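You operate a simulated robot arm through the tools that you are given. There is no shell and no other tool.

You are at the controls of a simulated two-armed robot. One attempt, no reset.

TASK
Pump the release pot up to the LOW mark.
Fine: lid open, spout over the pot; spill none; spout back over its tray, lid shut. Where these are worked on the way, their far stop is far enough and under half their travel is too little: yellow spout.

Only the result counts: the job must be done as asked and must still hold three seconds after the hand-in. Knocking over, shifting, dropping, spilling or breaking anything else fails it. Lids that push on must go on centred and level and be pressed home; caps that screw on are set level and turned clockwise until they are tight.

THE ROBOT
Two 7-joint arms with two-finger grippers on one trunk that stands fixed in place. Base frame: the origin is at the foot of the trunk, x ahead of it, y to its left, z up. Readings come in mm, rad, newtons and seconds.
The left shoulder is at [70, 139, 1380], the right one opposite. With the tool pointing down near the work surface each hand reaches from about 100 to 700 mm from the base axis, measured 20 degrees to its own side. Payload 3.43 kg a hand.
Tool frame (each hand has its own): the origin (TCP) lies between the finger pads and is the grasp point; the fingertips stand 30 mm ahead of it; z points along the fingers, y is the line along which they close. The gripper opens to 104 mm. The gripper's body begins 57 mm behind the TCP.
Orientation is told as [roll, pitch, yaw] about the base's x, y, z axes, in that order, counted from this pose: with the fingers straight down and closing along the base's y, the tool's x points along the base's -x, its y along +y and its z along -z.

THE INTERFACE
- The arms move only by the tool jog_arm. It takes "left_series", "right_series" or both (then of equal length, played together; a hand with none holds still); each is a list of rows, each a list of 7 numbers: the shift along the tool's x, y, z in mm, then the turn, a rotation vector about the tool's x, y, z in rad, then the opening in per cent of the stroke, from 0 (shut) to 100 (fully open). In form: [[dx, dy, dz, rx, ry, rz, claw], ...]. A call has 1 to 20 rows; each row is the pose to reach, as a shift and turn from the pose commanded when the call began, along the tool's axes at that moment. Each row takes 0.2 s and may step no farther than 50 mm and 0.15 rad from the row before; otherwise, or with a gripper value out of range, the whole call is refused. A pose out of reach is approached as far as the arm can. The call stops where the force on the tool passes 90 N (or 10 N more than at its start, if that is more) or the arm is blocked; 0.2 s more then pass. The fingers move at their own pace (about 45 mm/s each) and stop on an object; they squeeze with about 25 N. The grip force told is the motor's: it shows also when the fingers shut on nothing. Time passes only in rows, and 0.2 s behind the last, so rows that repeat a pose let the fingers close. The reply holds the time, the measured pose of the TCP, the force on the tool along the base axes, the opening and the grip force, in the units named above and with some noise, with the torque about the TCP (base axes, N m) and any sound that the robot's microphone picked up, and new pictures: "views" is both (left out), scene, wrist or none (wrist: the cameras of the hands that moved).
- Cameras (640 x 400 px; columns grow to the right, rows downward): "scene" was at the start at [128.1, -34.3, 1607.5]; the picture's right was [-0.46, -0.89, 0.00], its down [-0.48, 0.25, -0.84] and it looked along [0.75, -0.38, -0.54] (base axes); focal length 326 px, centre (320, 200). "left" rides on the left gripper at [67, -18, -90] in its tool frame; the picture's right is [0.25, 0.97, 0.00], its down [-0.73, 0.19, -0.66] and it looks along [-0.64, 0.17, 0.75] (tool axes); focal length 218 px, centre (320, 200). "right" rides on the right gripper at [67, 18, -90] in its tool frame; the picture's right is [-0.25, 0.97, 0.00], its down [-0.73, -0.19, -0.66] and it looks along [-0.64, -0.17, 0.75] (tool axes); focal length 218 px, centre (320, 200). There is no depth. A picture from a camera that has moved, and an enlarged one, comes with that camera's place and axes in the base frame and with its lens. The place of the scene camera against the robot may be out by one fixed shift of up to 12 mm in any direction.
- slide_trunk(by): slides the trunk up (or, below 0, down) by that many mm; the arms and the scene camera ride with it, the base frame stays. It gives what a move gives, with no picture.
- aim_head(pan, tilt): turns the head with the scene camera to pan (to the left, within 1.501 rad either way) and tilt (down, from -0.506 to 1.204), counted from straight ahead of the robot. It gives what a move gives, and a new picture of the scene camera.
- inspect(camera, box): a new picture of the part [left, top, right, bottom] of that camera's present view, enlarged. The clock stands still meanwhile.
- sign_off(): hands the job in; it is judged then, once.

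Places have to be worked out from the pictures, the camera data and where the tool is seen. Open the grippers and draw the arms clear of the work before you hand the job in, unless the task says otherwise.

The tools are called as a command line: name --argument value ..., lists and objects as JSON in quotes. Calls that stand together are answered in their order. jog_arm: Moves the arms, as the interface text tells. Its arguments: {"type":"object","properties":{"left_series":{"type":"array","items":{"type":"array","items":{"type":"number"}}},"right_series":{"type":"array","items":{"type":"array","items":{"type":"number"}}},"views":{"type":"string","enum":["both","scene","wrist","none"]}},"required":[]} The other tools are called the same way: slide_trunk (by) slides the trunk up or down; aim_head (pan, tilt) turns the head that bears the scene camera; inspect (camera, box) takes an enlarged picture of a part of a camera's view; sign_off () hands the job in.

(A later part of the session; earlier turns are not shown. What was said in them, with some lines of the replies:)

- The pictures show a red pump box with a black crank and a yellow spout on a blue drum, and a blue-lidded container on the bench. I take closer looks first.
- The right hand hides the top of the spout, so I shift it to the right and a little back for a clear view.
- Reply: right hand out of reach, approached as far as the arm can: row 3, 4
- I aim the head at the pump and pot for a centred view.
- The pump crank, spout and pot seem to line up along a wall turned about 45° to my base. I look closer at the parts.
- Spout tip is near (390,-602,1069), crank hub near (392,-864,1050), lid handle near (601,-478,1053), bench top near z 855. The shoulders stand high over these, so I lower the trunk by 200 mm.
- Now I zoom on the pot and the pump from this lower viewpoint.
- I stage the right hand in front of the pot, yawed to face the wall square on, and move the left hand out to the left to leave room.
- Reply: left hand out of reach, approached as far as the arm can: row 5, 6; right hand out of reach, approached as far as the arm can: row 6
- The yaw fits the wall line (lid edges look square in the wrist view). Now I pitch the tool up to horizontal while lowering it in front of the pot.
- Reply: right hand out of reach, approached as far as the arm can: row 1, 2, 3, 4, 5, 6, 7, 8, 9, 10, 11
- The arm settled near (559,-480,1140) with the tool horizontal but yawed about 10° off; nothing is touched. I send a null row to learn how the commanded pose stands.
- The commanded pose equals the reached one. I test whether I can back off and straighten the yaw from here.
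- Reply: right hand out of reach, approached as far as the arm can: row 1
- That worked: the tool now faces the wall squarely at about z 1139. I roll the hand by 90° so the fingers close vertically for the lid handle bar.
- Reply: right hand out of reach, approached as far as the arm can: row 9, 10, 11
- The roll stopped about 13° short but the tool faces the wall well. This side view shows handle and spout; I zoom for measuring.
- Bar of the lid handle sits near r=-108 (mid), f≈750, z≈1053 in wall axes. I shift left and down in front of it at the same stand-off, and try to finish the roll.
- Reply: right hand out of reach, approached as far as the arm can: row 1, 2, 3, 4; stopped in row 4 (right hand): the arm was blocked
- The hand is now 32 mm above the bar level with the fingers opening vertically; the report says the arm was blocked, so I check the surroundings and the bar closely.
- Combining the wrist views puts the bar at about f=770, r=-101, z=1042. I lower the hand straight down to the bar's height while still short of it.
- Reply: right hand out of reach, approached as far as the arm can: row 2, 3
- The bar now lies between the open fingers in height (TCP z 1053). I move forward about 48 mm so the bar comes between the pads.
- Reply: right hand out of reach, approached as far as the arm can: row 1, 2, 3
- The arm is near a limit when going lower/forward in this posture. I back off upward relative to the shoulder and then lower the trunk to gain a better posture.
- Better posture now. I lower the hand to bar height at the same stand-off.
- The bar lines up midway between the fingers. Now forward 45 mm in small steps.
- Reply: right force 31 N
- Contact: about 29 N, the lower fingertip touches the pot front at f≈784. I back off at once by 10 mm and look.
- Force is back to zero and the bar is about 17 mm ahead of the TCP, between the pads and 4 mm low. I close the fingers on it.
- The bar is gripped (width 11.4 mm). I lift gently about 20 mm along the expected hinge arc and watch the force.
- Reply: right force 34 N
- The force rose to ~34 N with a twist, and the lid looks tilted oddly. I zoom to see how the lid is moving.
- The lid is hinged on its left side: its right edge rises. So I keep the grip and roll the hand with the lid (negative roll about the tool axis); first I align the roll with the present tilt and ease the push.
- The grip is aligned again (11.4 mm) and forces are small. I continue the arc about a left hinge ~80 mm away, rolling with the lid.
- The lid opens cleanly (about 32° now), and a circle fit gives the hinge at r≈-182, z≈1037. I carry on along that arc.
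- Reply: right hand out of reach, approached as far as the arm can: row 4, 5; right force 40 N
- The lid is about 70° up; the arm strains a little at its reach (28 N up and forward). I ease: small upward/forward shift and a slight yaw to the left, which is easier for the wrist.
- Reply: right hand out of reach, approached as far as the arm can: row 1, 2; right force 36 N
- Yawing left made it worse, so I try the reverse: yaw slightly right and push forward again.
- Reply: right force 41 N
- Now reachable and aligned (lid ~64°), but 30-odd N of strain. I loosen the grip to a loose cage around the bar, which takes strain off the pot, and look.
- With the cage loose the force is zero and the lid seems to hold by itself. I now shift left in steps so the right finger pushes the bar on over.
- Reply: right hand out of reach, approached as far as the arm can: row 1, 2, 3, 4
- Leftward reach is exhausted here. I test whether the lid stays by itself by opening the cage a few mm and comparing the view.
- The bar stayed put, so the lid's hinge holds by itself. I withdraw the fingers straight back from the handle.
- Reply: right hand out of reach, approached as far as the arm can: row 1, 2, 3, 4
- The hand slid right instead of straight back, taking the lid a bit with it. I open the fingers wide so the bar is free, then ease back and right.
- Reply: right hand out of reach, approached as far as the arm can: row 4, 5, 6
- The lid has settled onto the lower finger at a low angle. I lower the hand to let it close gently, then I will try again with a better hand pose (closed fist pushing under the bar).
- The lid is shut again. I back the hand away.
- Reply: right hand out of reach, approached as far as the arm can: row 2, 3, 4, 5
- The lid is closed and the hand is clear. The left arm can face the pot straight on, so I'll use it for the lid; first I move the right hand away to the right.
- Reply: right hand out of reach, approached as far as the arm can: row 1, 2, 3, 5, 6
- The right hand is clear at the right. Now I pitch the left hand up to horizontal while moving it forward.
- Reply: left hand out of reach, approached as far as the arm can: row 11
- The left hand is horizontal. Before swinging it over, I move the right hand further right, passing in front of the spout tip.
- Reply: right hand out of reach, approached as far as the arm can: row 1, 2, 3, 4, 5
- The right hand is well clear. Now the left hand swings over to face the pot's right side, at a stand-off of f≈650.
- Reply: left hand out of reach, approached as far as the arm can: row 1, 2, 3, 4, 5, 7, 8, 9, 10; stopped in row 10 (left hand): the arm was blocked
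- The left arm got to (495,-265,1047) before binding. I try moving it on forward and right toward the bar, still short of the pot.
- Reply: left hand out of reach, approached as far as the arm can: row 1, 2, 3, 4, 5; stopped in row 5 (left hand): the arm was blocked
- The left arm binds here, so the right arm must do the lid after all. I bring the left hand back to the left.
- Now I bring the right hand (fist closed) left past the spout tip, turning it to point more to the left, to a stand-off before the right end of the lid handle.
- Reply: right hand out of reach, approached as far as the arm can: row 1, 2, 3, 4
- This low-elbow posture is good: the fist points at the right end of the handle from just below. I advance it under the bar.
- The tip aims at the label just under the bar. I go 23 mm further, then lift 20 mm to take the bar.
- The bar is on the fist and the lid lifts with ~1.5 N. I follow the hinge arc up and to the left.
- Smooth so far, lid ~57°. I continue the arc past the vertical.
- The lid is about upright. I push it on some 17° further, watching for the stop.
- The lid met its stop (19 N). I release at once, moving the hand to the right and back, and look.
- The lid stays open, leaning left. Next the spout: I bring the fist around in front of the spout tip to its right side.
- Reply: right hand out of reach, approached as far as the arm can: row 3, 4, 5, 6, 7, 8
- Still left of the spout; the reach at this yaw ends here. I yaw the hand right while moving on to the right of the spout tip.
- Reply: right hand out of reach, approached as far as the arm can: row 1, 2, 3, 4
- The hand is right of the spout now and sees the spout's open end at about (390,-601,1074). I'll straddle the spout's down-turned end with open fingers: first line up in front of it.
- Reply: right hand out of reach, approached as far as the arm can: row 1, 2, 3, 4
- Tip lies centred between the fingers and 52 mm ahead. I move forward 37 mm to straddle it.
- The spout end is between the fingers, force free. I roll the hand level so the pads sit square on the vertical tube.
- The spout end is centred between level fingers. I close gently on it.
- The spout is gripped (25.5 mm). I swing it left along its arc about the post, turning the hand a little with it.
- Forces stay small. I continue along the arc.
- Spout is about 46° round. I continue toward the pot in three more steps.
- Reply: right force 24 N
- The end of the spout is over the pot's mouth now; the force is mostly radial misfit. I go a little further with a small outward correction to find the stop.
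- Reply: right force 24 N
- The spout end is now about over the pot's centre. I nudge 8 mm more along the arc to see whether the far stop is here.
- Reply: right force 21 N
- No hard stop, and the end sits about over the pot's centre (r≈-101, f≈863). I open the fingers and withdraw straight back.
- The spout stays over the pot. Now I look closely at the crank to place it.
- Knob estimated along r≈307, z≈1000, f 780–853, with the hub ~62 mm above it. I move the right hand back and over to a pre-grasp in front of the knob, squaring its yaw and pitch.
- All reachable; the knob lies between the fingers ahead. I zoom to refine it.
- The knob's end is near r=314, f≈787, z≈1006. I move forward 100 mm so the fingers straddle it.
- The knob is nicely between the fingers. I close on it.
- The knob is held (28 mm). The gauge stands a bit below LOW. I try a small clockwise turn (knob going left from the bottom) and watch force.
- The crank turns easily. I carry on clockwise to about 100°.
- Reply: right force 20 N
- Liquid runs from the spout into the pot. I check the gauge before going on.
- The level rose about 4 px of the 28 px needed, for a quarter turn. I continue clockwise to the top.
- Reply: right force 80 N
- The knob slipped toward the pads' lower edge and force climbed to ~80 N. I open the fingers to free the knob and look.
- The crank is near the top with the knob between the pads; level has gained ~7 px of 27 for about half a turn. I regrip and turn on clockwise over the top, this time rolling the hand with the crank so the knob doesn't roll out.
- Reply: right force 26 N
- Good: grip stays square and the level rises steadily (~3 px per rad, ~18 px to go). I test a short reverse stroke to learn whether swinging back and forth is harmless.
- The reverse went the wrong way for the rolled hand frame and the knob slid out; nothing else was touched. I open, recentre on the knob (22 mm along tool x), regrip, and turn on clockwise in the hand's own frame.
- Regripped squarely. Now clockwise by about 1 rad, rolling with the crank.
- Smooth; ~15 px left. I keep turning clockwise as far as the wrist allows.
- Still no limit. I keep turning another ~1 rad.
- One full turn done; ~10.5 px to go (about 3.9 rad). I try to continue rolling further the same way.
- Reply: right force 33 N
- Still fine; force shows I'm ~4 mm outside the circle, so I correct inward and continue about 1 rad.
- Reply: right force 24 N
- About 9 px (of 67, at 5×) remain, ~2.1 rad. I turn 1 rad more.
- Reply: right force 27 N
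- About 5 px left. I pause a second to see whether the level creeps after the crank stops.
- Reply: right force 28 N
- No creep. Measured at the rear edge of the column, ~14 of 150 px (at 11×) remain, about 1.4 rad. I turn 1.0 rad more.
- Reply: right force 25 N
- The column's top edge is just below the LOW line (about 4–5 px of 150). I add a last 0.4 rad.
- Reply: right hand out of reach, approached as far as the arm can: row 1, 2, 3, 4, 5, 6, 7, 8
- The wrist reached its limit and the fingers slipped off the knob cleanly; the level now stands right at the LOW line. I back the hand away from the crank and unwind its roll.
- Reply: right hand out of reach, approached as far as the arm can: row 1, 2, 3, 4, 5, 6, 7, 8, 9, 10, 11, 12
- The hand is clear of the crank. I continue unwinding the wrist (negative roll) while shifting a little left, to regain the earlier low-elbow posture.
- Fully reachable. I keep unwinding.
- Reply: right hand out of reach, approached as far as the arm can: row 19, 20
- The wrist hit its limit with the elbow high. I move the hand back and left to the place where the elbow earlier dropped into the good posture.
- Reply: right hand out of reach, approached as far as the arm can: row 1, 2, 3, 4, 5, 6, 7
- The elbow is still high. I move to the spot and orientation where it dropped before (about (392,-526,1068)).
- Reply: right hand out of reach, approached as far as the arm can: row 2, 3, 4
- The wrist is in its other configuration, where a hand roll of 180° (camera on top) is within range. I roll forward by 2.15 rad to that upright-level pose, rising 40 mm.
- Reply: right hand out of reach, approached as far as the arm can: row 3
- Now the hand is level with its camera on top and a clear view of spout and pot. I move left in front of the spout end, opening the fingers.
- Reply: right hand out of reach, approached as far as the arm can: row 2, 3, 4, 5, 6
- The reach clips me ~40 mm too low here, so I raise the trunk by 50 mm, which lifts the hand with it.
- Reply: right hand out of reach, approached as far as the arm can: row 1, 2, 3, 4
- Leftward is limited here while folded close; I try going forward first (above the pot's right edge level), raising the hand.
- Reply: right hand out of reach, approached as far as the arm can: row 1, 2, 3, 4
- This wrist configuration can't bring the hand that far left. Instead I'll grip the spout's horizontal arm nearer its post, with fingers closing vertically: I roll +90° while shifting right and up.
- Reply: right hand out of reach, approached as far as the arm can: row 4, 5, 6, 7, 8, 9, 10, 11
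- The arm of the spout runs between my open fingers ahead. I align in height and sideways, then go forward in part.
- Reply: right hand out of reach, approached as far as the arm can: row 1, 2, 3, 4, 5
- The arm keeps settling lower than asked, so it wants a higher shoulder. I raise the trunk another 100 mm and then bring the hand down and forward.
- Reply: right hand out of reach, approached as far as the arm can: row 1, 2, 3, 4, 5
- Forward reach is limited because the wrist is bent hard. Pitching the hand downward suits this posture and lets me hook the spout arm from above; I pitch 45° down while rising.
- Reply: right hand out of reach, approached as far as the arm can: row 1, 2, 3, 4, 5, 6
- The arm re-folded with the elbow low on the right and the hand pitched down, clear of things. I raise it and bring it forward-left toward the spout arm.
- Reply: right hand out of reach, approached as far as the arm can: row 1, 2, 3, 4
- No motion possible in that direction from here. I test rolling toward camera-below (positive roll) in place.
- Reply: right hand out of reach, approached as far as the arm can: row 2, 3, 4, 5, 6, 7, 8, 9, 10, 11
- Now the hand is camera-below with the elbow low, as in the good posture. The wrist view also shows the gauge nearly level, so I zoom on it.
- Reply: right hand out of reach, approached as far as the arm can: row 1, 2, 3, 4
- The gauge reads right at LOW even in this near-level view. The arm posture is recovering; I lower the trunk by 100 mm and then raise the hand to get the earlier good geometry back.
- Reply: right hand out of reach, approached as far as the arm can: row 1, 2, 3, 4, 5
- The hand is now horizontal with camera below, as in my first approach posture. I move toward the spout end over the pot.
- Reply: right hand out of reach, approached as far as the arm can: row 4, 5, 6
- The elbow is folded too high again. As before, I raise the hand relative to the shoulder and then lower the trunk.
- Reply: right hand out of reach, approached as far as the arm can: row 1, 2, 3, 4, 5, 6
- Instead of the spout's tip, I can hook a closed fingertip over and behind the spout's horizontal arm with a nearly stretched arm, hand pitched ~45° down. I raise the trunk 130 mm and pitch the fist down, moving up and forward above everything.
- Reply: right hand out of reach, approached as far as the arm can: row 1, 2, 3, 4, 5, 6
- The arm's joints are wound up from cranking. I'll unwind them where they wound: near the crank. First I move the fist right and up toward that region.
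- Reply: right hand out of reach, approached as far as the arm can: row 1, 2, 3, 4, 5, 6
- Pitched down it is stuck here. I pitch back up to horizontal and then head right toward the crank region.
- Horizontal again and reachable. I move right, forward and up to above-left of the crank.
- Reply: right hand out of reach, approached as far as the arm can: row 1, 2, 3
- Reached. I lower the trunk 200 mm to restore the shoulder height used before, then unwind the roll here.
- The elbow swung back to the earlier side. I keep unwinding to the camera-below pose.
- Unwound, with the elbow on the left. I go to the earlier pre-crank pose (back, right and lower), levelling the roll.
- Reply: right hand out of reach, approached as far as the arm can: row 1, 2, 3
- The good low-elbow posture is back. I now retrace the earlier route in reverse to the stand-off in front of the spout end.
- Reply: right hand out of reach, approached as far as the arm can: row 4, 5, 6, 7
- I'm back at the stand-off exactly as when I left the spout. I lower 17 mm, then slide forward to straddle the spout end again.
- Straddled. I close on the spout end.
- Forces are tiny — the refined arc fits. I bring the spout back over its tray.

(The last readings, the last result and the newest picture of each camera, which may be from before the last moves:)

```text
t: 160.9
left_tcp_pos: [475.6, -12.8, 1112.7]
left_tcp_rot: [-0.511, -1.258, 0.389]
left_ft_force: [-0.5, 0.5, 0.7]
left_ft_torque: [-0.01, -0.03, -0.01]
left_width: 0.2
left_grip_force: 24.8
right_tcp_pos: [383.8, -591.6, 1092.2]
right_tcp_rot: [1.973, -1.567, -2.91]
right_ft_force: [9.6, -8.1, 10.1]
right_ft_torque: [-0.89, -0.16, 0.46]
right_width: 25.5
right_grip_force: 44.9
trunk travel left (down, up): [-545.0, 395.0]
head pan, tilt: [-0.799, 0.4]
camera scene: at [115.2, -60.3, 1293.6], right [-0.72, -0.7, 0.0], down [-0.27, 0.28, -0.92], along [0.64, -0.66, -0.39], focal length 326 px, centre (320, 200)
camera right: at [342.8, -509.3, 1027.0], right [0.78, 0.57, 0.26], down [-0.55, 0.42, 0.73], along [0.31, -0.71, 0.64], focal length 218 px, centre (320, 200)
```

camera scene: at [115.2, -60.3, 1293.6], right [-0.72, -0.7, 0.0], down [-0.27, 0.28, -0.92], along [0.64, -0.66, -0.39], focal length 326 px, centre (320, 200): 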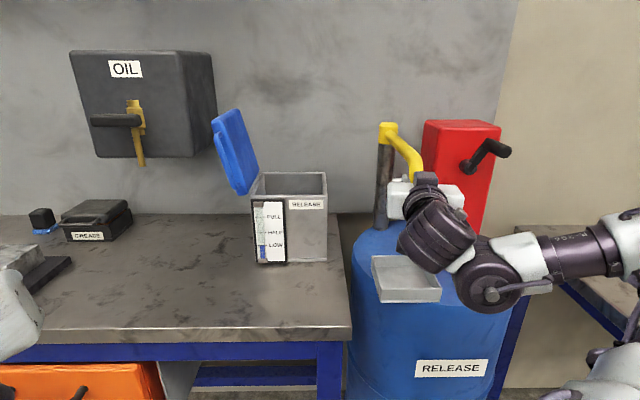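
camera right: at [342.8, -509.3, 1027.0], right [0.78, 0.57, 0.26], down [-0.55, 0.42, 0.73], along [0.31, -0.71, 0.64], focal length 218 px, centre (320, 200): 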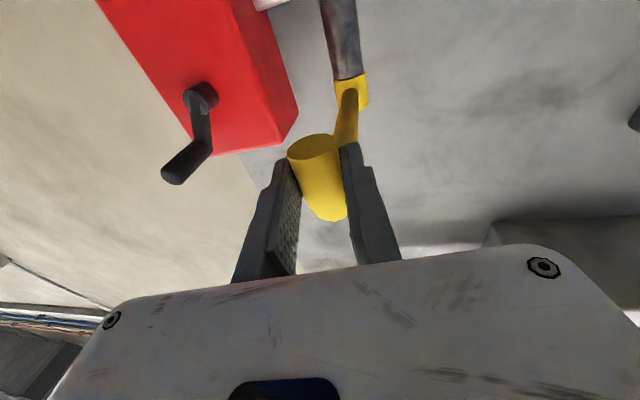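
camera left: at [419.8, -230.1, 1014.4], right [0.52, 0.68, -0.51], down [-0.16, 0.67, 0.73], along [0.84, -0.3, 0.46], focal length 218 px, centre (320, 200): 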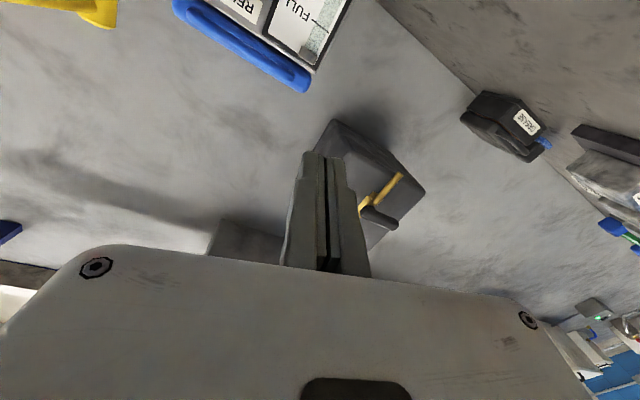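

The spout is back where it started (TCP 384,-592 vs 383,-590). I nudge 4 mm further to be sure it's at its tray stop, then release and withdraw straight back.

jog_arm --right_series '[[0, -4, 0, 0, 0, 0, 10], [0, -4, 0, 0, 0, 0, 10]]' --views "none"

jog_arm --right_series '[[0, 2, 0, 0, 0, 0, 30], [0, 2, 0, 0, 0, 0, 60], [0, 2, 0, 0, 0, 0, 60], [0, 2, -15, 0, 0, 0, 60], [0, 2, -30, 0, 0, 0, 60], [0, 2, -50, 0, 0, 0, 60]]' --views "both"

```text
t: 161.5
left_tcp_pos: [478.4, -11.8, 1112.6]
left_tcp_rot: [-0.511, -1.255, 0.39]
left_ft_force: [0.3, 0.0, -0.5]
left_ft_torque: [-0.01, 0.01, 0.04]
left_width: 0.1
left_grip_force: 24.6
right_tcp_pos: [382.6, -592.8, 1094.6]
right_tcp_rot: [2.322, -1.565, 3.025]
right_ft_force: [29.8, -12.5, 28.8]
right_ft_torque: [-0.09, -0.28, 0.25]
right_width: 25.5
right_grip_force: 45.6
trunk travel left (down, up): [-545.0, 395.0]
head pan, tilt: [-0.799, 0.4]
```

```text
t: 162.9
left_tcp_pos: [474.6, -13.5, 1114.0]
left_tcp_rot: [-0.512, -1.258, 0.391]
left_ft_force: [-0.1, 0.1, 0.2]
left_ft_torque: [-0.01, -0.01, -0.02]
left_width: 0.1
left_grip_force: 25.5
right_tcp_pos: [365.7, -574.3, 1091.1]
right_tcp_rot: [0.851, -1.566, -1.793]
right_ft_force: [-0.9, 0.2, 0.7]
right_ft_torque: [-0.04, 0.02, 0.01]
right_width: 62.8
right_grip_force: 0.1
right hand out of reach, approached as far as the arm can: row 5, 6
trunk travel left (down, up): [-545.0, 395.0]
head pan, tilt: [-0.799, 0.4]
camera scene: at [113.5, -60.1, 1293.4], right [-0.72, -0.7, 0.0], down [-0.27, 0.28, -0.92], along [0.64, -0.66, -0.39], focal length 326 px, centre (320, 200)
camera right: at [326.4, -491.2, 1025.5], right [0.78, 0.57, 0.26], down [-0.54, 0.41, 0.73], along [0.31, -0.71, 0.63], focal length 218 px, centre (320, 200)
```

scene: 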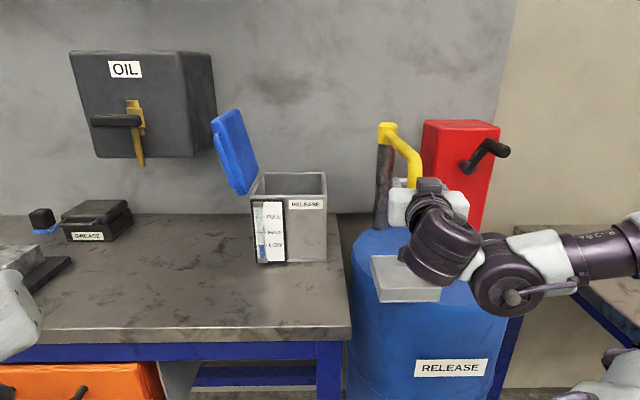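
right: 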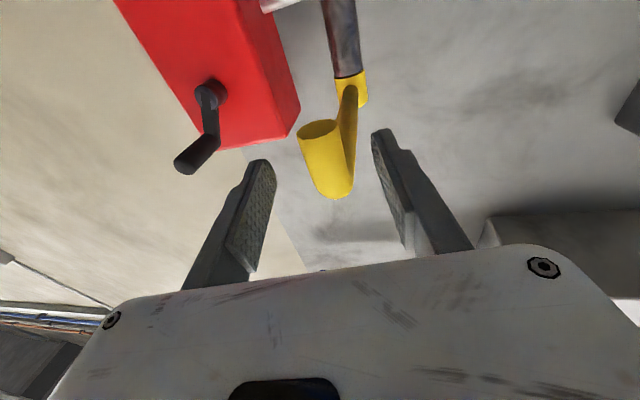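

The spout is against its tray stop. I drop the hand below the spout's end to get clear, then look.

jog_arm --right_series '[[15, 0, 0, 0, 0, 0, 60], [30, 0, 0, 0, 0, 0, 60], [45, 0, -5, 0, 0, 0, 60], [55, 5, -10, 0, 0, 0, 40]]' --views "both"

```text
t: 163.9
left_tcp_pos: [474.2, -12.9, 1114.7]
left_tcp_rot: [-0.512, -1.259, 0.391]
left_ft_force: [-0.2, -0.2, -0.1]
left_ft_torque: [0.02, 0.05, 0.0]
left_width: 0.1
left_grip_force: 25.5
right_tcp_pos: [367.8, -566.2, 1033.5]
right_tcp_rot: [0.789, -1.569, -1.728]
right_ft_force: [-0.6, -0.6, -0.8]
right_ft_torque: [0.0, 0.01, 0.04]
right_width: 41.7
right_grip_force: 0.1
right hand out of reach, approached as far as the arm can: row 4
trunk travel left (down, up): [-545.0, 395.0]
head pan, tilt: [-0.799, 0.4]
camera scene: at [114.2, -60.3, 1293.4], right [-0.72, -0.7, 0.0], down [-0.27, 0.28, -0.92], along [0.64, -0.66, -0.39], focal length 326 px, centre (320, 200)
camera right: at [328.8, -483.3, 968.0], right [0.78, 0.57, 0.26], down [-0.54, 0.41, 0.73], along [0.31, -0.71, 0.63], focal length 218 px, centre (320, 200)
```

scene: 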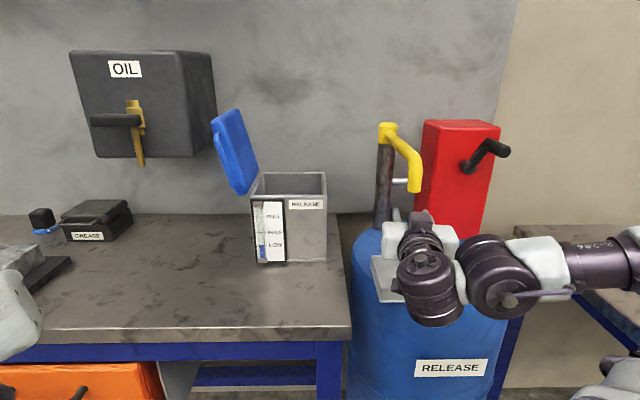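
right: 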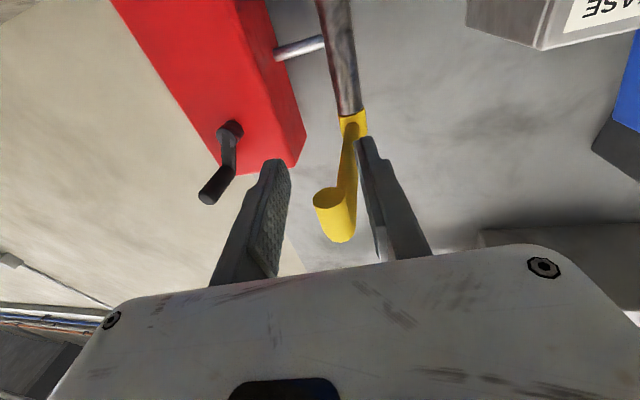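

Clear of the spout. Now for the lid: I move the hand left in front of the pot, yawing it left as before.

jog_arm --right_series '[[0, 30, -8, -0.06, 0, 0, 30], [-3, 60, -15, -0.12, 0, 0, 30], [-10, 90, -22, -0.18, 0, 0, 35], [-18, 120, -28, -0.24, 0, 0, 35], [-27, 148, -33, -0.3, 0, 0, 35]]' --views "both"

```text
t: 165.1
left_tcp_pos: [474.4, -13.5, 1112.1]
left_tcp_rot: [-0.513, -1.258, 0.392]
left_ft_force: [-0.7, -0.6, 0.2]
left_ft_torque: [0.01, 0.01, -0.04]
left_width: 0.0
left_grip_force: 25.0
right_tcp_pos: [465.0, -454.3, 1061.9]
right_tcp_rot: [1.176, -1.567, -1.813]
right_ft_force: [-0.3, 0.4, 0.3]
right_ft_torque: [0.02, 0.0, 0.01]
right_width: 36.4
right_grip_force: 0.2
right hand out of reach, approached as far as the arm can: row 1, 2, 3, 4
trunk travel left (down, up): [-545.0, 395.0]
head pan, tilt: [-0.799, 0.4]
camera scene: at [114.1, -59.6, 1293.4], right [-0.72, -0.7, 0.0], down [-0.27, 0.28, -0.92], along [0.64, -0.66, -0.39], focal length 326 px, centre (320, 200)
camera right: at [403.1, -386.2, 994.3], right [0.58, 0.78, 0.26], down [-0.64, 0.24, 0.73], along [0.51, -0.58, 0.63], focal length 218 px, centre (320, 200)
```

scene: 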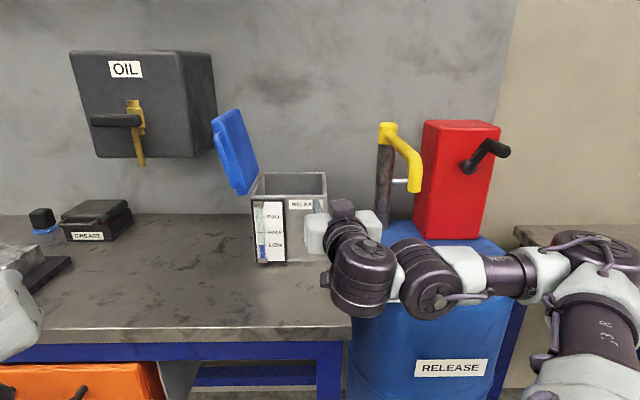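
right: 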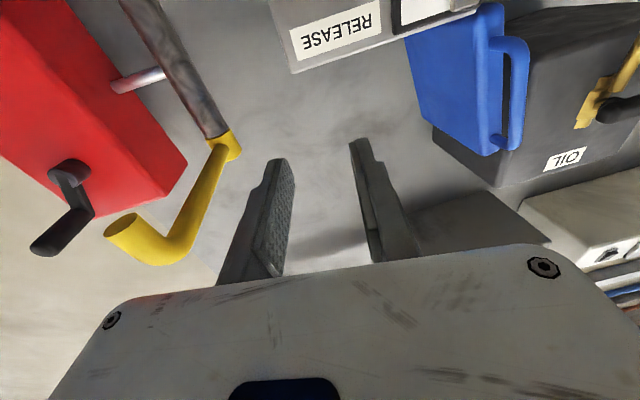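

I continue left and up toward the opened lid's handle, yawing a little more left.

jog_arm --right_series '[[-9, 32, 15, -0.05, 0, 0, 35], [-19, 63, 31, -0.1, 0, 0, 35], [-28, 95, 46, -0.15, 0, 0, 35], [-38, 126, 61, -0.2, 0, 0, 35]]' --views "both"

```text
t: 166.1
left_tcp_pos: [475.3, -12.0, 1112.9]
left_tcp_rot: [-0.514, -1.257, 0.39]
left_ft_force: [-0.7, -1.1, 0.5]
left_ft_torque: [0.01, 0.0, 0.01]
left_width: 0.0
left_grip_force: 25.1
right_tcp_pos: [590.9, -384.1, 1100.1]
right_tcp_rot: [1.233, -1.567, -1.673]
right_ft_force: [-0.5, 0.7, 0.0]
right_ft_torque: [0.01, 0.01, -0.04]
right_width: 36.5
right_grip_force: 0.0
trunk travel left (down, up): [-545.0, 395.0]
head pan, tilt: [-0.799, 0.4]
camera scene: at [115.1, -58.9, 1293.3], right [-0.72, -0.7, 0.0], down [-0.27, 0.28, -0.92], along [0.64, -0.66, -0.39], focal length 326 px, centre (320, 200)
camera right: at [515.6, -329.8, 1033.6], right [0.41, 0.88, 0.26], down [-0.68, 0.1, 0.73], along [0.61, -0.47, 0.63], focal length 218 px, centre (320, 200)
```

scene: 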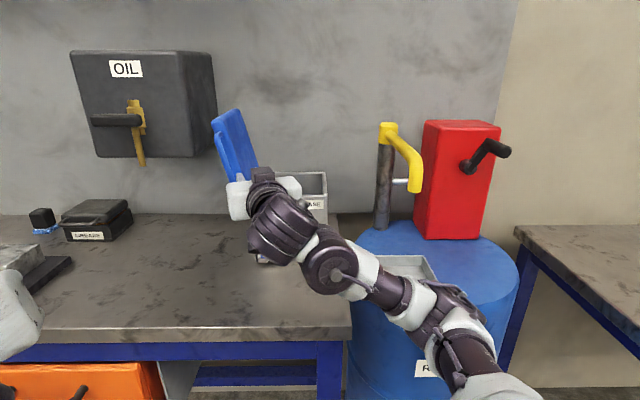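
right: 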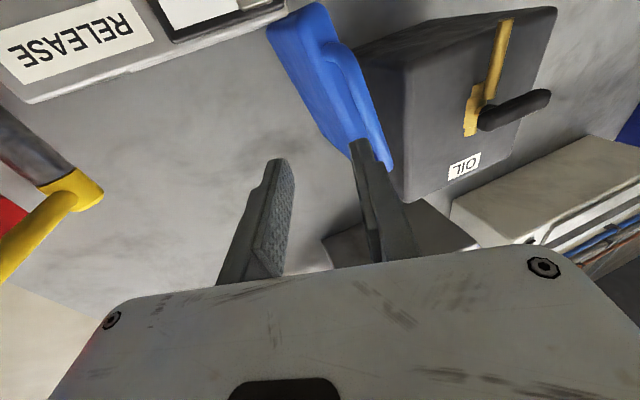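

The handle bar of the open lid runs from about (r-211,z1055) to (r-246,z1171) at f≈768. I line up on its middle with fingers open, then look.

jog_arm --right_series '[[-5, 20, 8, 0, 0, 0, 55], [-9, 41, 16, 0, 0, 0, 55], [-13, 61.6, 23.4, 0, 0, 0, 55]]' --views "both"

```text
t: 166.9
left_tcp_pos: [474.3, -12.7, 1113.3]
left_tcp_rot: [-0.514, -1.258, 0.393]
left_ft_force: [-0.2, 0.4, 0.6]
left_ft_torque: [-0.01, 0.04, 0.01]
left_width: 0.1
left_grip_force: 24.9
right_tcp_pos: [639.2, -343.0, 1111.8]
right_tcp_rot: [1.337, -1.569, -1.774]
right_ft_force: [0.8, 0.1, -0.3]
right_ft_torque: [0.0, 0.02, -0.01]
right_width: 57.1
right_grip_force: 0.1
trunk travel left (down, up): [-545.0, 395.0]
head pan, tilt: [-0.799, 0.4]
camera scene: at [113.9, -59.2, 1293.4], right [-0.72, -0.7, 0.0], down [-0.27, 0.28, -0.92], along [0.64, -0.66, -0.39], focal length 326 px, centre (320, 200)
camera right: at [563.5, -288.1, 1046.5], right [0.41, 0.88, 0.26], down [-0.68, 0.1, 0.73], along [0.61, -0.47, 0.63], focal length 218 px, centre (320, 200)
```

scene: 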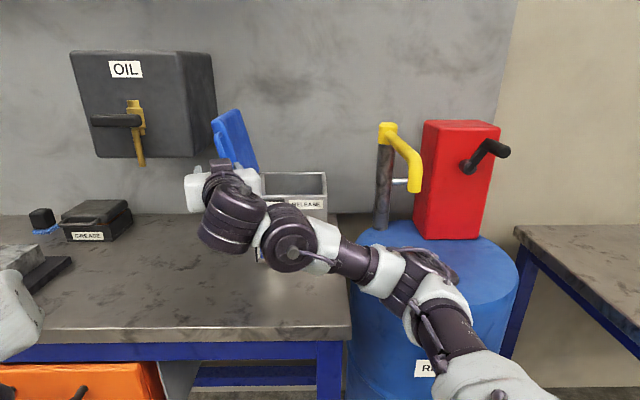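
right: 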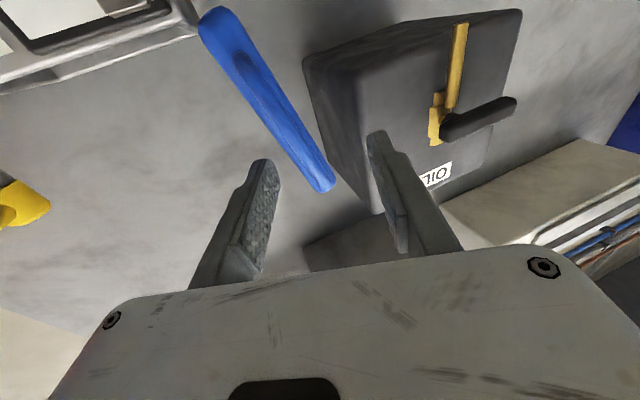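

I'm in line. Because the hand is yawed, I go a bit deeper and slightly right so the left finger passes behind the bar.

jog_arm --right_series '[[0, -9, 15, 0, 0, 0, 55], [0, -17, 31, 0, 0, 0, 55], [0, -25, 46, 0, 0, 0, 55], [0, -32, 60, 0, 0, 0, 55]]' --views "both"

```text
t: 167.9
left_tcp_pos: [476.0, -13.0, 1113.5]
left_tcp_rot: [-0.512, -1.258, 0.39]
left_ft_force: [0.6, 0.4, 0.1]
left_ft_torque: [0.01, 0.01, 0.04]
left_width: 0.0
left_grip_force: 24.5
right_tcp_pos: [678.5, -397.2, 1112.7]
right_tcp_rot: [1.282, -1.567, -1.721]
right_ft_force: [0.5, 0.9, 0.3]
right_ft_torque: [0.04, -0.02, 0.02]
right_width: 57.3
right_grip_force: 0.0
trunk travel left (down, up): [-545.0, 395.0]
head pan, tilt: [-0.799, 0.4]
camera scene: at [114.0, -60.1, 1293.4], right [-0.72, -0.7, 0.0], down [-0.27, 0.28, -0.92], along [0.64, -0.66, -0.39], focal length 326 px, centre (320, 200)
camera right: at [603.1, -343.1, 1046.1], right [0.41, 0.88, 0.26], down [-0.68, 0.1, 0.73], along [0.61, -0.47, 0.63], focal length 218 px, centre (320, 200)
```

scene: 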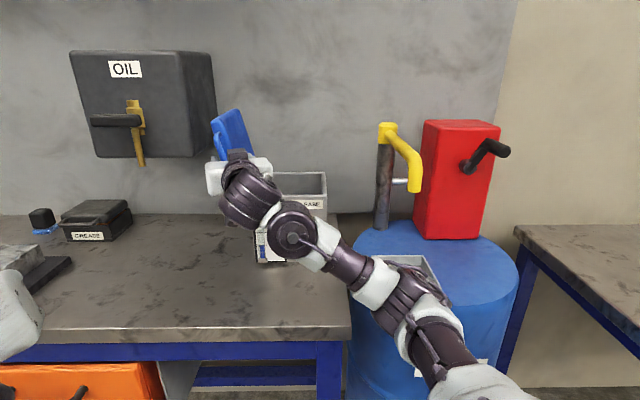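
right: 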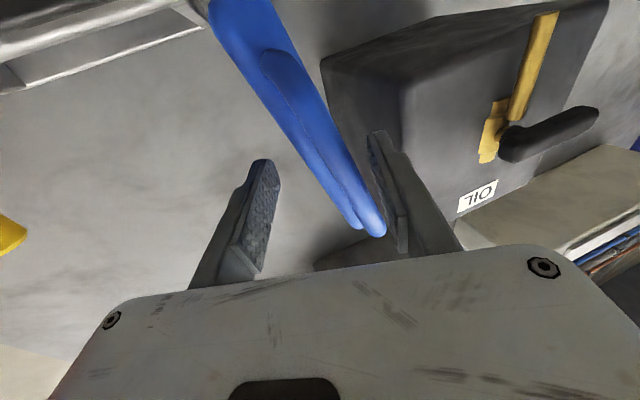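

The bar is between the fingers, next to the left one. I narrow the cage and draw the lid over to the right along its hinge arc, rolling with it.

jog_arm --right_series '[[0, 0, 0, 0, 0, 0, 40], [0, 0, 0, 0, 0, 0, 32], [-4, -12.5, -4.8, 0, 0, 0, 32], [-7, -23.5, -8.9, 0, 0, 0, 32], [-9, -35.8, -13.6, 0, -0.043, 0.112, 32], [-8, -47.5, -18, 0, -0.097, 0.25, 32]]' --views "both"

```text
t: 169.3
left_tcp_pos: [474.2, -12.7, 1112.9]
left_tcp_rot: [-0.514, -1.259, 0.391]
left_ft_force: [-0.1, -0.5, -0.3]
left_ft_torque: [0.02, 0.0, -0.01]
left_width: 0.0
left_grip_force: 24.8
right_tcp_pos: [642.4, -433.9, 1122.2]
right_tcp_rot: [1.936, -1.299, -2.374]
right_ft_force: [-0.7, 0.3, 0.0]
right_ft_torque: [0.04, 0.0, 0.01]
right_width: 34.2
right_grip_force: 1.1
trunk travel left (down, up): [-545.0, 395.0]
head pan, tilt: [-0.799, 0.4]
camera scene: at [113.6, -59.9, 1293.5], right [-0.72, -0.7, 0.0], down [-0.27, 0.28, -0.92], along [0.64, -0.66, -0.39], focal length 326 px, centre (320, 200)
camera right: at [581.1, -366.4, 1054.2], right [0.34, 0.81, 0.49], down [-0.81, -0.02, 0.59], along [0.49, -0.59, 0.64], focal length 218 px, centre (320, 200)
```

scene: 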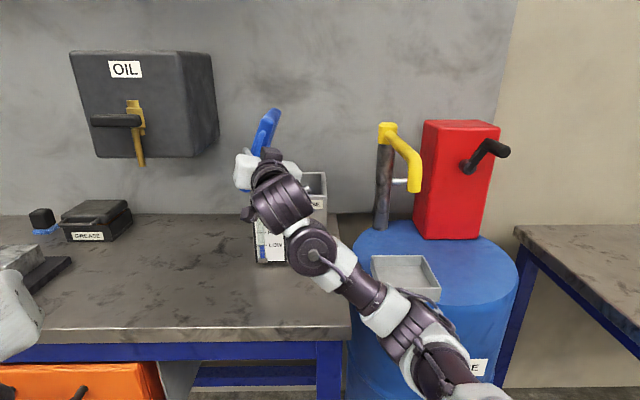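
right: 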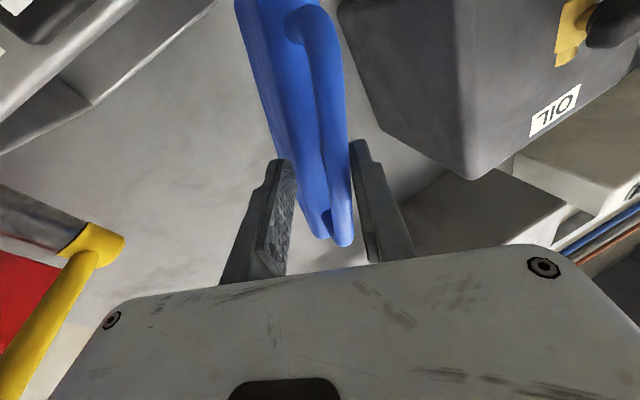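

The lid is past upright, leaning right ~70°. I continue lowering it along the arc.

jog_arm --right_series '[[-0.4, -9.9, -3.7, 0, -0.045, 0.117, 32], [0.4, -19.7, -7.4, 0, -0.09, 0.234, 32], [2.5, -29.4, -11.1, 0, -0.135, 0.351, 32], [5.8, -38.7, -14.6, 0, -0.18, 0.468, 32], [10.4, -47.7, -18, 0, -0.225, 0.585, 32], [16.1, -55.9, -21.1, 0, -0.27, 0.702, 32]]' --views "both"

```text
t: 170.7
left_tcp_pos: [474.3, -13.3, 1113.2]
left_tcp_rot: [-0.514, -1.259, 0.392]
left_ft_force: [0.2, -0.3, -0.3]
left_ft_torque: [-0.02, 0.02, 0.01]
left_width: 0.0
left_grip_force: 25.3
right_tcp_pos: [604.8, -470.5, 1089.0]
right_tcp_rot: [1.935, -0.546, -2.376]
right_ft_force: [-0.4, -0.3, -1.5]
right_ft_torque: [0.02, -0.02, -0.02]
right_width: 33.7
right_grip_force: 0.1
trunk travel left (down, up): [-545.0, 395.0]
head pan, tilt: [-0.799, 0.4]
camera scene: at [113.7, -59.8, 1293.4], right [-0.72, -0.7, 0.0], down [-0.27, 0.28, -0.92], along [0.64, -0.66, -0.39], focal length 326 px, centre (320, 200)
camera right: at [576.4, -371.1, 1041.5], right [-0.06, 0.42, 0.9], down [-0.98, -0.19, 0.03], along [0.18, -0.89, 0.43], focal length 218 px, centre (320, 200)
```

scene: 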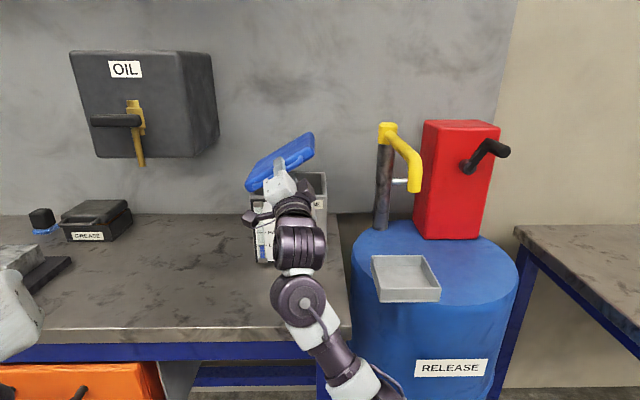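
right: 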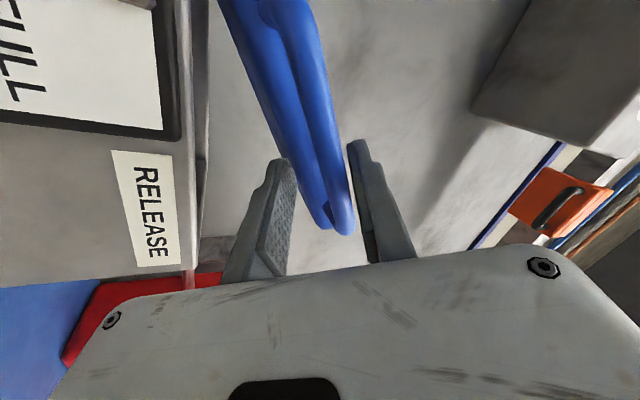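

The lid rests on the lower finger at ~35°. I square the hand (rotate about its x axis by 0.37) and draw back 12 mm so the lower finger will clear the pot's front.

jog_arm --right_series '[[0, 2, -4, 0.122, 0, 0, 32], [0, 4, -8, 0.244, 0, 0, 32], [0, 5, -12, 0.366, 0, 0, 32]]' --views "both"

```text
t: 171.5
left_tcp_pos: [474.9, -12.8, 1114.6]
left_tcp_rot: [-0.517, -1.258, 0.392]
left_ft_force: [0.8, 1.2, 0.2]
left_ft_torque: [0.0, -0.01, -0.01]
left_width: 0.0
left_grip_force: 24.8
right_tcp_pos: [595.6, -459.0, 1090.0]
right_tcp_rot: [1.568, -0.548, -2.376]
right_ft_force: [0.2, 1.0, -1.1]
right_ft_torque: [0.02, 0.04, -0.04]
right_width: 33.8
right_grip_force: 0.1
trunk travel left (down, up): [-545.0, 395.0]
head pan, tilt: [-0.799, 0.4]
camera scene: at [113.6, -58.7, 1293.4], right [-0.72, -0.7, 0.0], down [-0.27, 0.28, -0.92], along [0.64, -0.66, -0.39], focal length 326 px, centre (320, 200)
camera right: at [579.8, -348.5, 1070.8], right [0.21, 0.2, 0.96], down [-0.98, -0.03, 0.22], along [0.07, -0.98, 0.19], focal length 218 px, centre (320, 200)
```

scene: 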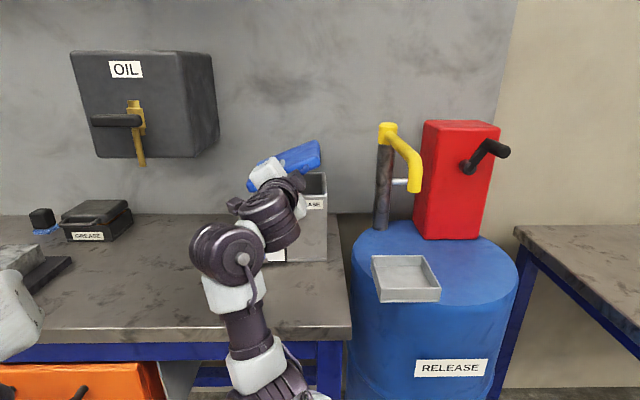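
right: 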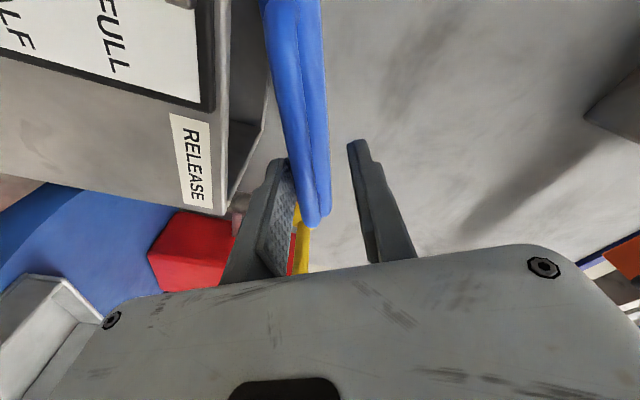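

The hand is square. I lower the lid the rest of the way on the lower finger.

jog_arm --right_series '[[0, -12, 0, 0, 0, 0.13, 32], [1.6, -23.9, 0, 0, 0, 0.26, 32], [4.7, -35.4, 0, 0, 0, 0.39, 32], [9.3, -46.5, 0, 0, 0, 0.5, 32]]' --views "both"

```text
t: 172.5
left_tcp_pos: [473.9, -12.6, 1112.0]
left_tcp_rot: [-0.514, -1.259, 0.39]
left_ft_force: [0.5, -0.2, -0.5]
left_ft_torque: [0.01, 0.03, -0.02]
left_width: 0.3
left_grip_force: 24.3
right_tcp_pos: [584.4, -473.1, 1046.3]
right_tcp_rot: [1.571, -0.047, -2.375]
right_ft_force: [0.0, 0.2, 0.3]
right_ft_torque: [-0.02, 0.03, -0.02]
right_width: 33.3
right_grip_force: 0.2
trunk travel left (down, up): [-545.0, 395.0]
head pan, tilt: [-0.799, 0.4]
camera scene: at [113.6, -59.8, 1293.5], right [-0.72, -0.7, 0.0], down [-0.27, 0.28, -0.92], along [0.64, -0.66, -0.39], focal length 326 px, centre (320, 200)
camera right: at [569.9, -360.7, 1061.3], right [-0.15, -0.14, 0.98], down [-0.99, -0.04, -0.16], along [0.06, -0.99, -0.14], focal length 218 px, centre (320, 200)
```

scene: 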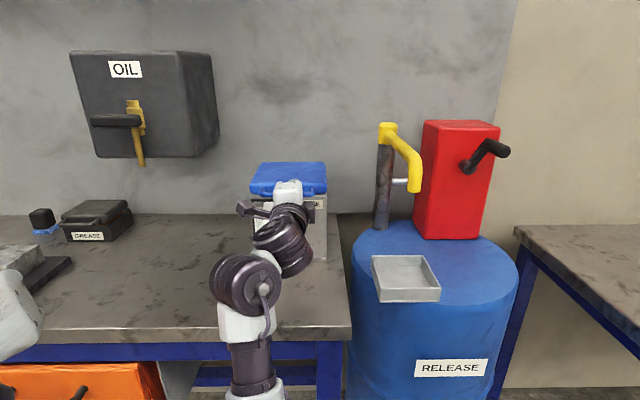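
right: 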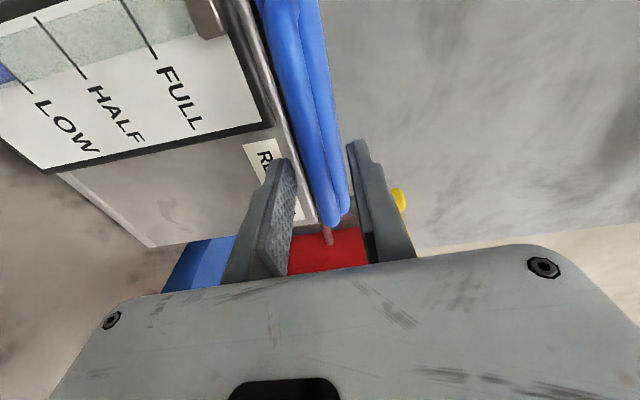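

The lid looks shut. I press the bar down lightly with the upper finger to be sure it is home.

jog_arm --right_series '[[0, -6, 0, 0, 0, 0, 32], [0, -10, 0, 0, 0, 0, 32], [0, -13, 0, 0, 0, 0, 32]]' --views "wrist"

```text
t: 173.3
left_tcp_pos: [474.1, -12.6, 1113.7]
left_tcp_rot: [-0.516, -1.258, 0.393]
left_ft_force: [-0.5, 0.1, 0.4]
left_ft_torque: [0.01, 0.02, 0.02]
left_width: 0.0
left_grip_force: 24.7
right_tcp_pos: [581.4, -472.3, 1033.7]
right_tcp_rot: [1.574, -0.048, -2.375]
right_ft_force: [1.3, -1.2, 5.9]
right_ft_torque: [0.02, -0.05, 0.01]
right_width: 36.9
right_grip_force: 3.2
trunk travel left (down, up): [-545.0, 395.0]
head pan, tilt: [-0.799, 0.4]
camera right: at [567.7, -360.3, 1048.8], right [-0.15, -0.14, 0.98], down [-0.99, -0.04, -0.16], along [0.06, -0.99, -0.13], focal length 218 px, centre (320, 200)
```

right: 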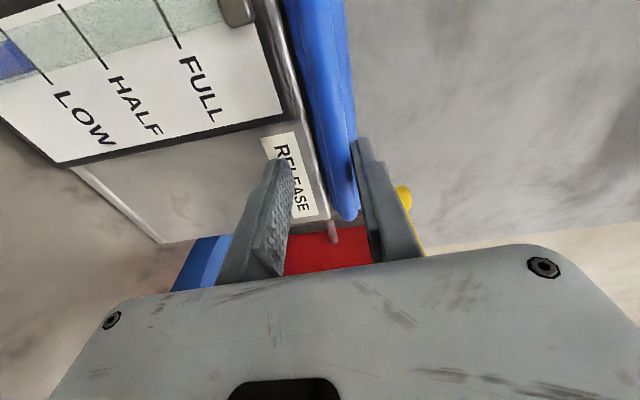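

The lid resists firmly (6 N), so it is home. I lift off, open the fingers and withdraw straight back; the left gripper opens too.

jog_arm --right_series '[[0, 9, 0, 0, 0, 0, 36], [0, 9, 0, 0, 0, 0, 50], [0, 9, -15, 0, 0, 0, 60], [0, 9, -35, 0, 0, 0, 60], [0, 9, -60, 0, 0, 0, 60], [0, 20, -90, 0, 0, 0, 60]]' --left_series '[[0, 0, 0, 0, 0, 0, 30], [0, 0, 0, 0, 0, 0, 60], [0, 0, 0, 0, 0, 0, 100], [0, 0, 0, 0, 0, 0, 100], [0, 0, 0, 0, 0, 0, 100], [0, 0, 0, 0, 0, 0, 100]]' --views "both"

```text
t: 174.7
left_tcp_pos: [473.3, -10.5, 1113.6]
left_tcp_rot: [-0.519, -1.26, 0.396]
left_ft_force: [0.2, 0.2, 0.5]
left_ft_torque: [0.0, -0.02, -0.04]
left_width: 104.2
left_grip_force: 0.1
right_tcp_pos: [521.2, -408.4, 1054.9]
right_tcp_rot: [1.575, -0.052, -2.377]
right_ft_force: [0.4, 0.1, 0.5]
right_ft_torque: [0.01, 0.05, -0.03]
right_width: 62.2
right_grip_force: 0.0
trunk travel left (down, up): [-545.0, 395.0]
head pan, tilt: [-0.799, 0.4]
camera scene: at [112.6, -58.0, 1293.6], right [-0.72, -0.7, 0.0], down [-0.27, 0.28, -0.92], along [0.64, -0.66, -0.39], focal length 326 px, centre (320, 200)
camera right: at [507.4, -296.0, 1070.2], right [-0.15, -0.14, 0.98], down [-0.99, -0.04, -0.16], along [0.06, -0.99, -0.13], focal length 218 px, centre (320, 200)
camera left: at [367.0, -23.4, 1076.1], right [0.03, 0.92, -0.39], down [-0.4, 0.36, 0.84], along [0.92, 0.13, 0.38], focal length 218 px, centre (320, 200)
```

scene: 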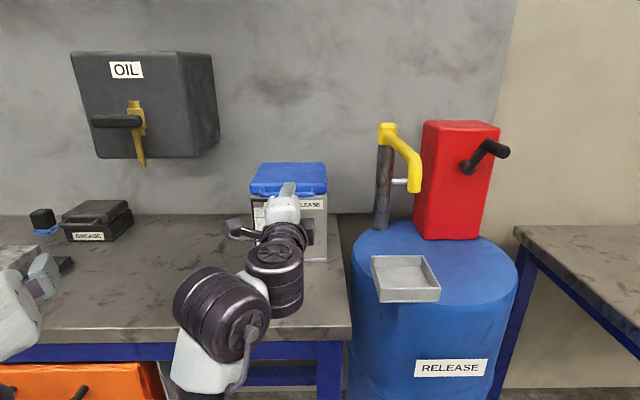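
right: 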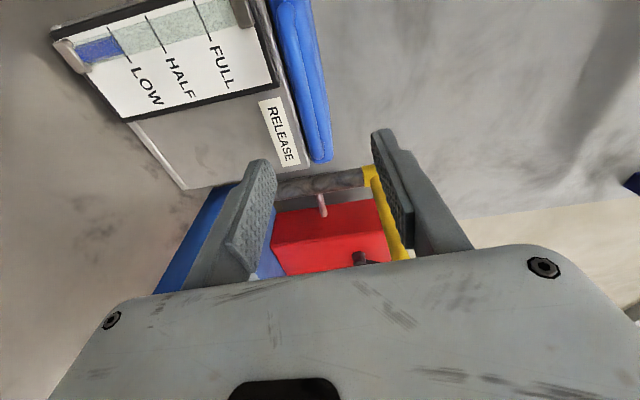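
left: 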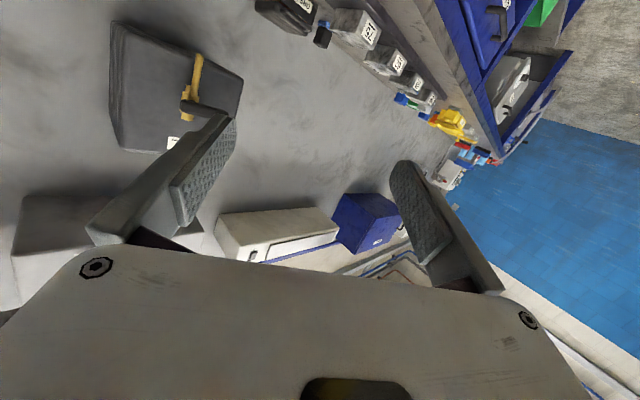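

The lid is shut and both grippers are open. I check the gauge closely and draw the right arm further clear.

inspect --camera "right" --box '[50, 20, 250, 130]'

jog_arm --right_series '[[0, 20, -25, 0, 0, 0, 80], [0, 45, -45, 0, 0, 0, 100], [0, 70, -60, 0, 0, 0, 100], [0, 95, -75, 0, 0, 0, 100]]' --views "both"

inspect --camera "scene" --box '[235, 150, 355, 280]'

```text
3.20 times, centred on (150, 75) of right
camera zoom: at [507.4, -296.0, 1070.2], right [-0.15, -0.14, 0.98], down [-0.99, -0.04, -0.16], along [0.06, -0.99, -0.13], focal length 698 px, centre (864, 600)
```

zoom: 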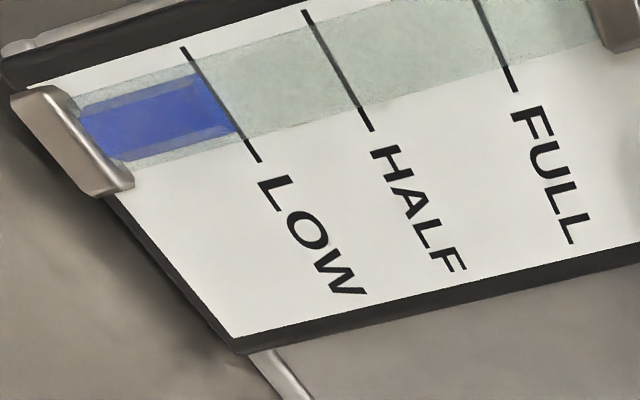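

```text
t: 175.7
left_tcp_pos: [473.6, -11.6, 1111.9]
left_tcp_rot: [-0.515, -1.258, 0.392]
left_ft_force: [-0.4, -0.3, -0.3]
left_ft_torque: [-0.02, -0.01, -0.01]
left_width: 103.8
left_grip_force: 0.0
right_tcp_pos: [504.0, -369.5, 1137.9]
right_tcp_rot: [1.577, -0.045, -2.377]
right_ft_force: [-0.1, 0.1, -1.0]
right_ft_torque: [-0.04, 0.0, -0.01]
right_width: 103.8
right_grip_force: 0.0
right hand out of reach, approached as far as the arm can: row 3, 4
trunk travel left (down, up): [-545.0, 395.0]
head pan, tilt: [-0.799, 0.4]
camera scene: at [113.2, -59.5, 1293.5], right [-0.72, -0.7, 0.0], down [-0.27, 0.28, -0.92], along [0.64, -0.66, -0.39], focal length 326 px, centre (320, 200)
camera right: at [490.5, -258.3, 1151.9], right [-0.15, -0.14, 0.98], down [-0.99, -0.04, -0.16], along [0.06, -0.99, -0.13], focal length 218 px, centre (320, 200)
```

scene: 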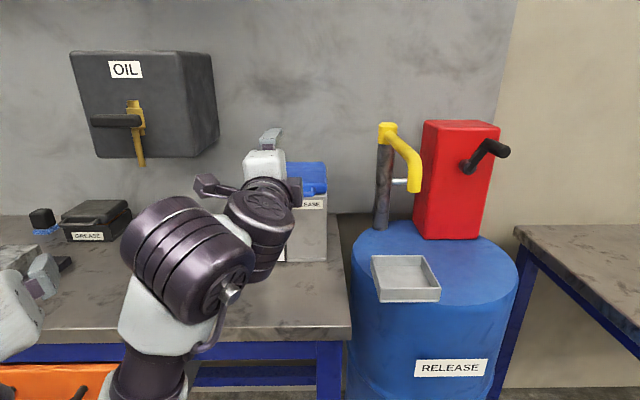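
right: 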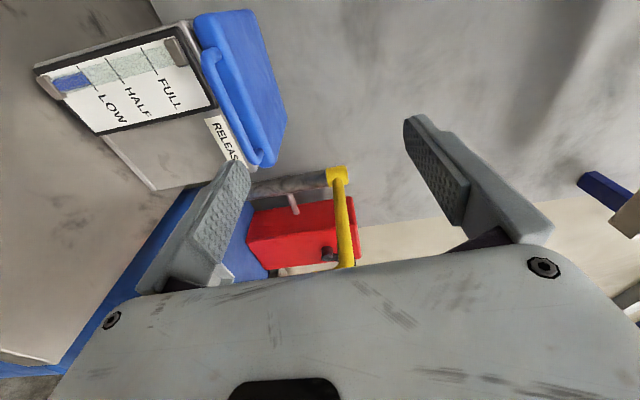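

```text
3.08 times, centred on (295, 215) of scene
camera zoom: at [113.2, -59.5, 1293.5], right [-0.72, -0.7, 0.0], down [-0.27, 0.28, -0.92], along [0.64, -0.66, -0.39], focal length 1004 px, centre (397, 154)
```

zoom: 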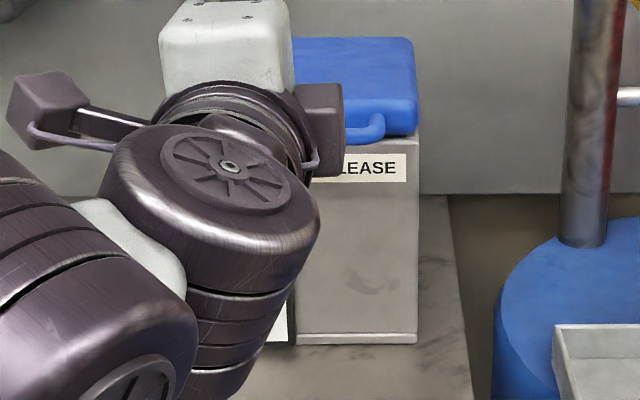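

The level sits on the LOW line, lid shut, spout at its tray. I raise the trunk to lift both arms well clear and take a last look.

slide_trunk --by 200

aim_head --pan -0.8 --tilt 0.65

inspect --camera "scene" --box '[230, 90, 510, 330]'

```text
t: 177.8
left_tcp_pos: [473.4, -13.6, 1313.3]
left_tcp_rot: [-0.514, -1.258, 0.392]
left_ft_force: [-0.1, -0.1, 0.1]
left_ft_torque: [-0.01, 0.0, 0.03]
left_width: 104.2
left_grip_force: 0.0
right_tcp_pos: [505.6, -370.3, 1336.3]
right_tcp_rot: [1.576, -0.047, -2.379]
right_ft_force: [-0.9, 0.7, 0.0]
right_ft_torque: [-0.03, -0.02, -0.02]
right_width: 104.1
right_grip_force: 0.1
trunk travel left (down, up): [-745.0, 195.0]
head pan, tilt: [-0.799, 0.4]
```

```text
t: 178.6
left_tcp_pos: [474.5, -13.0, 1313.2]
left_tcp_rot: [-0.513, -1.258, 0.392]
left_ft_force: [-0.5, 0.6, 0.1]
left_ft_torque: [0.02, 0.01, -0.01]
left_width: 104.0
left_grip_force: 0.0
right_tcp_pos: [504.9, -370.7, 1336.5]
right_tcp_rot: [1.575, -0.046, -2.378]
right_ft_force: [-0.4, -0.4, 0.0]
right_ft_torque: [-0.02, 0.03, -0.02]
right_width: 104.1
right_grip_force: 0.0
trunk travel left (down, up): [-745.0, 195.0]
head pan, tilt: [-0.799, 0.649]
camera scene: at [109.6, -55.6, 1471.0], right [-0.72, -0.7, 0.0], down [-0.42, 0.43, -0.8], along [0.56, -0.57, -0.6], focal length 326 px, centre (320, 200)
```

scene: 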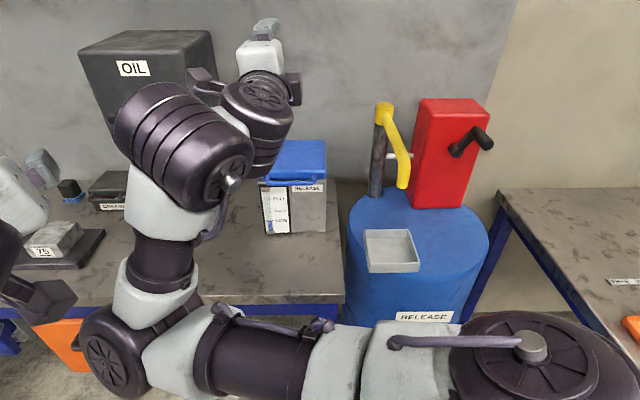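

```text
1.67 times, centred on (370, 210) of scene
camera zoom: at [109.6, -55.6, 1471.0], right [-0.72, -0.7, 0.0], down [-0.42, 0.43, -0.8], along [0.56, -0.57, -0.6], focal length 544 px, centre (237, 183)
```

zoom: 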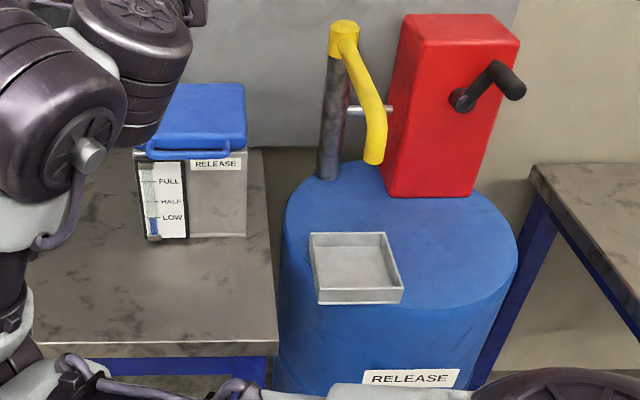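

Everything is in order: gauge at LOW, lid shut level, spout back over its tray, nothing spilled, both arms clear with open grippers. I hand the job in.

sign_off

```text
The job is handed in.
```

The release pot is pumped up to the LOW mark and I've handed the job in; I don't have the result.

- **Level:** On the last close look at the gauge, the top of the column sat on the LOW line.
- **Spout:** It is back over its tray and against its stop there. While pumping, I set it over about the centre of the pot rather than against its far stop. By my estimate it had swung about 62°. I felt no stop there, so I can't say what share of its full travel that was.
- **Lid:** It is shut; when I pressed lightly on the handle, it held firm at about 6 N.
- **Spills and knocks:** I saw no liquid outside the pot and nothing knocked over. Early on, a fingertip pushed the front of the pot with about 29 N, and the lid later met its open stop with about 19 N. I saw no sign that the pot moved either time.
- **Crank:** It is left partway round, with the handle up to the right.

Both grippers are open and the arms are clear of the work.
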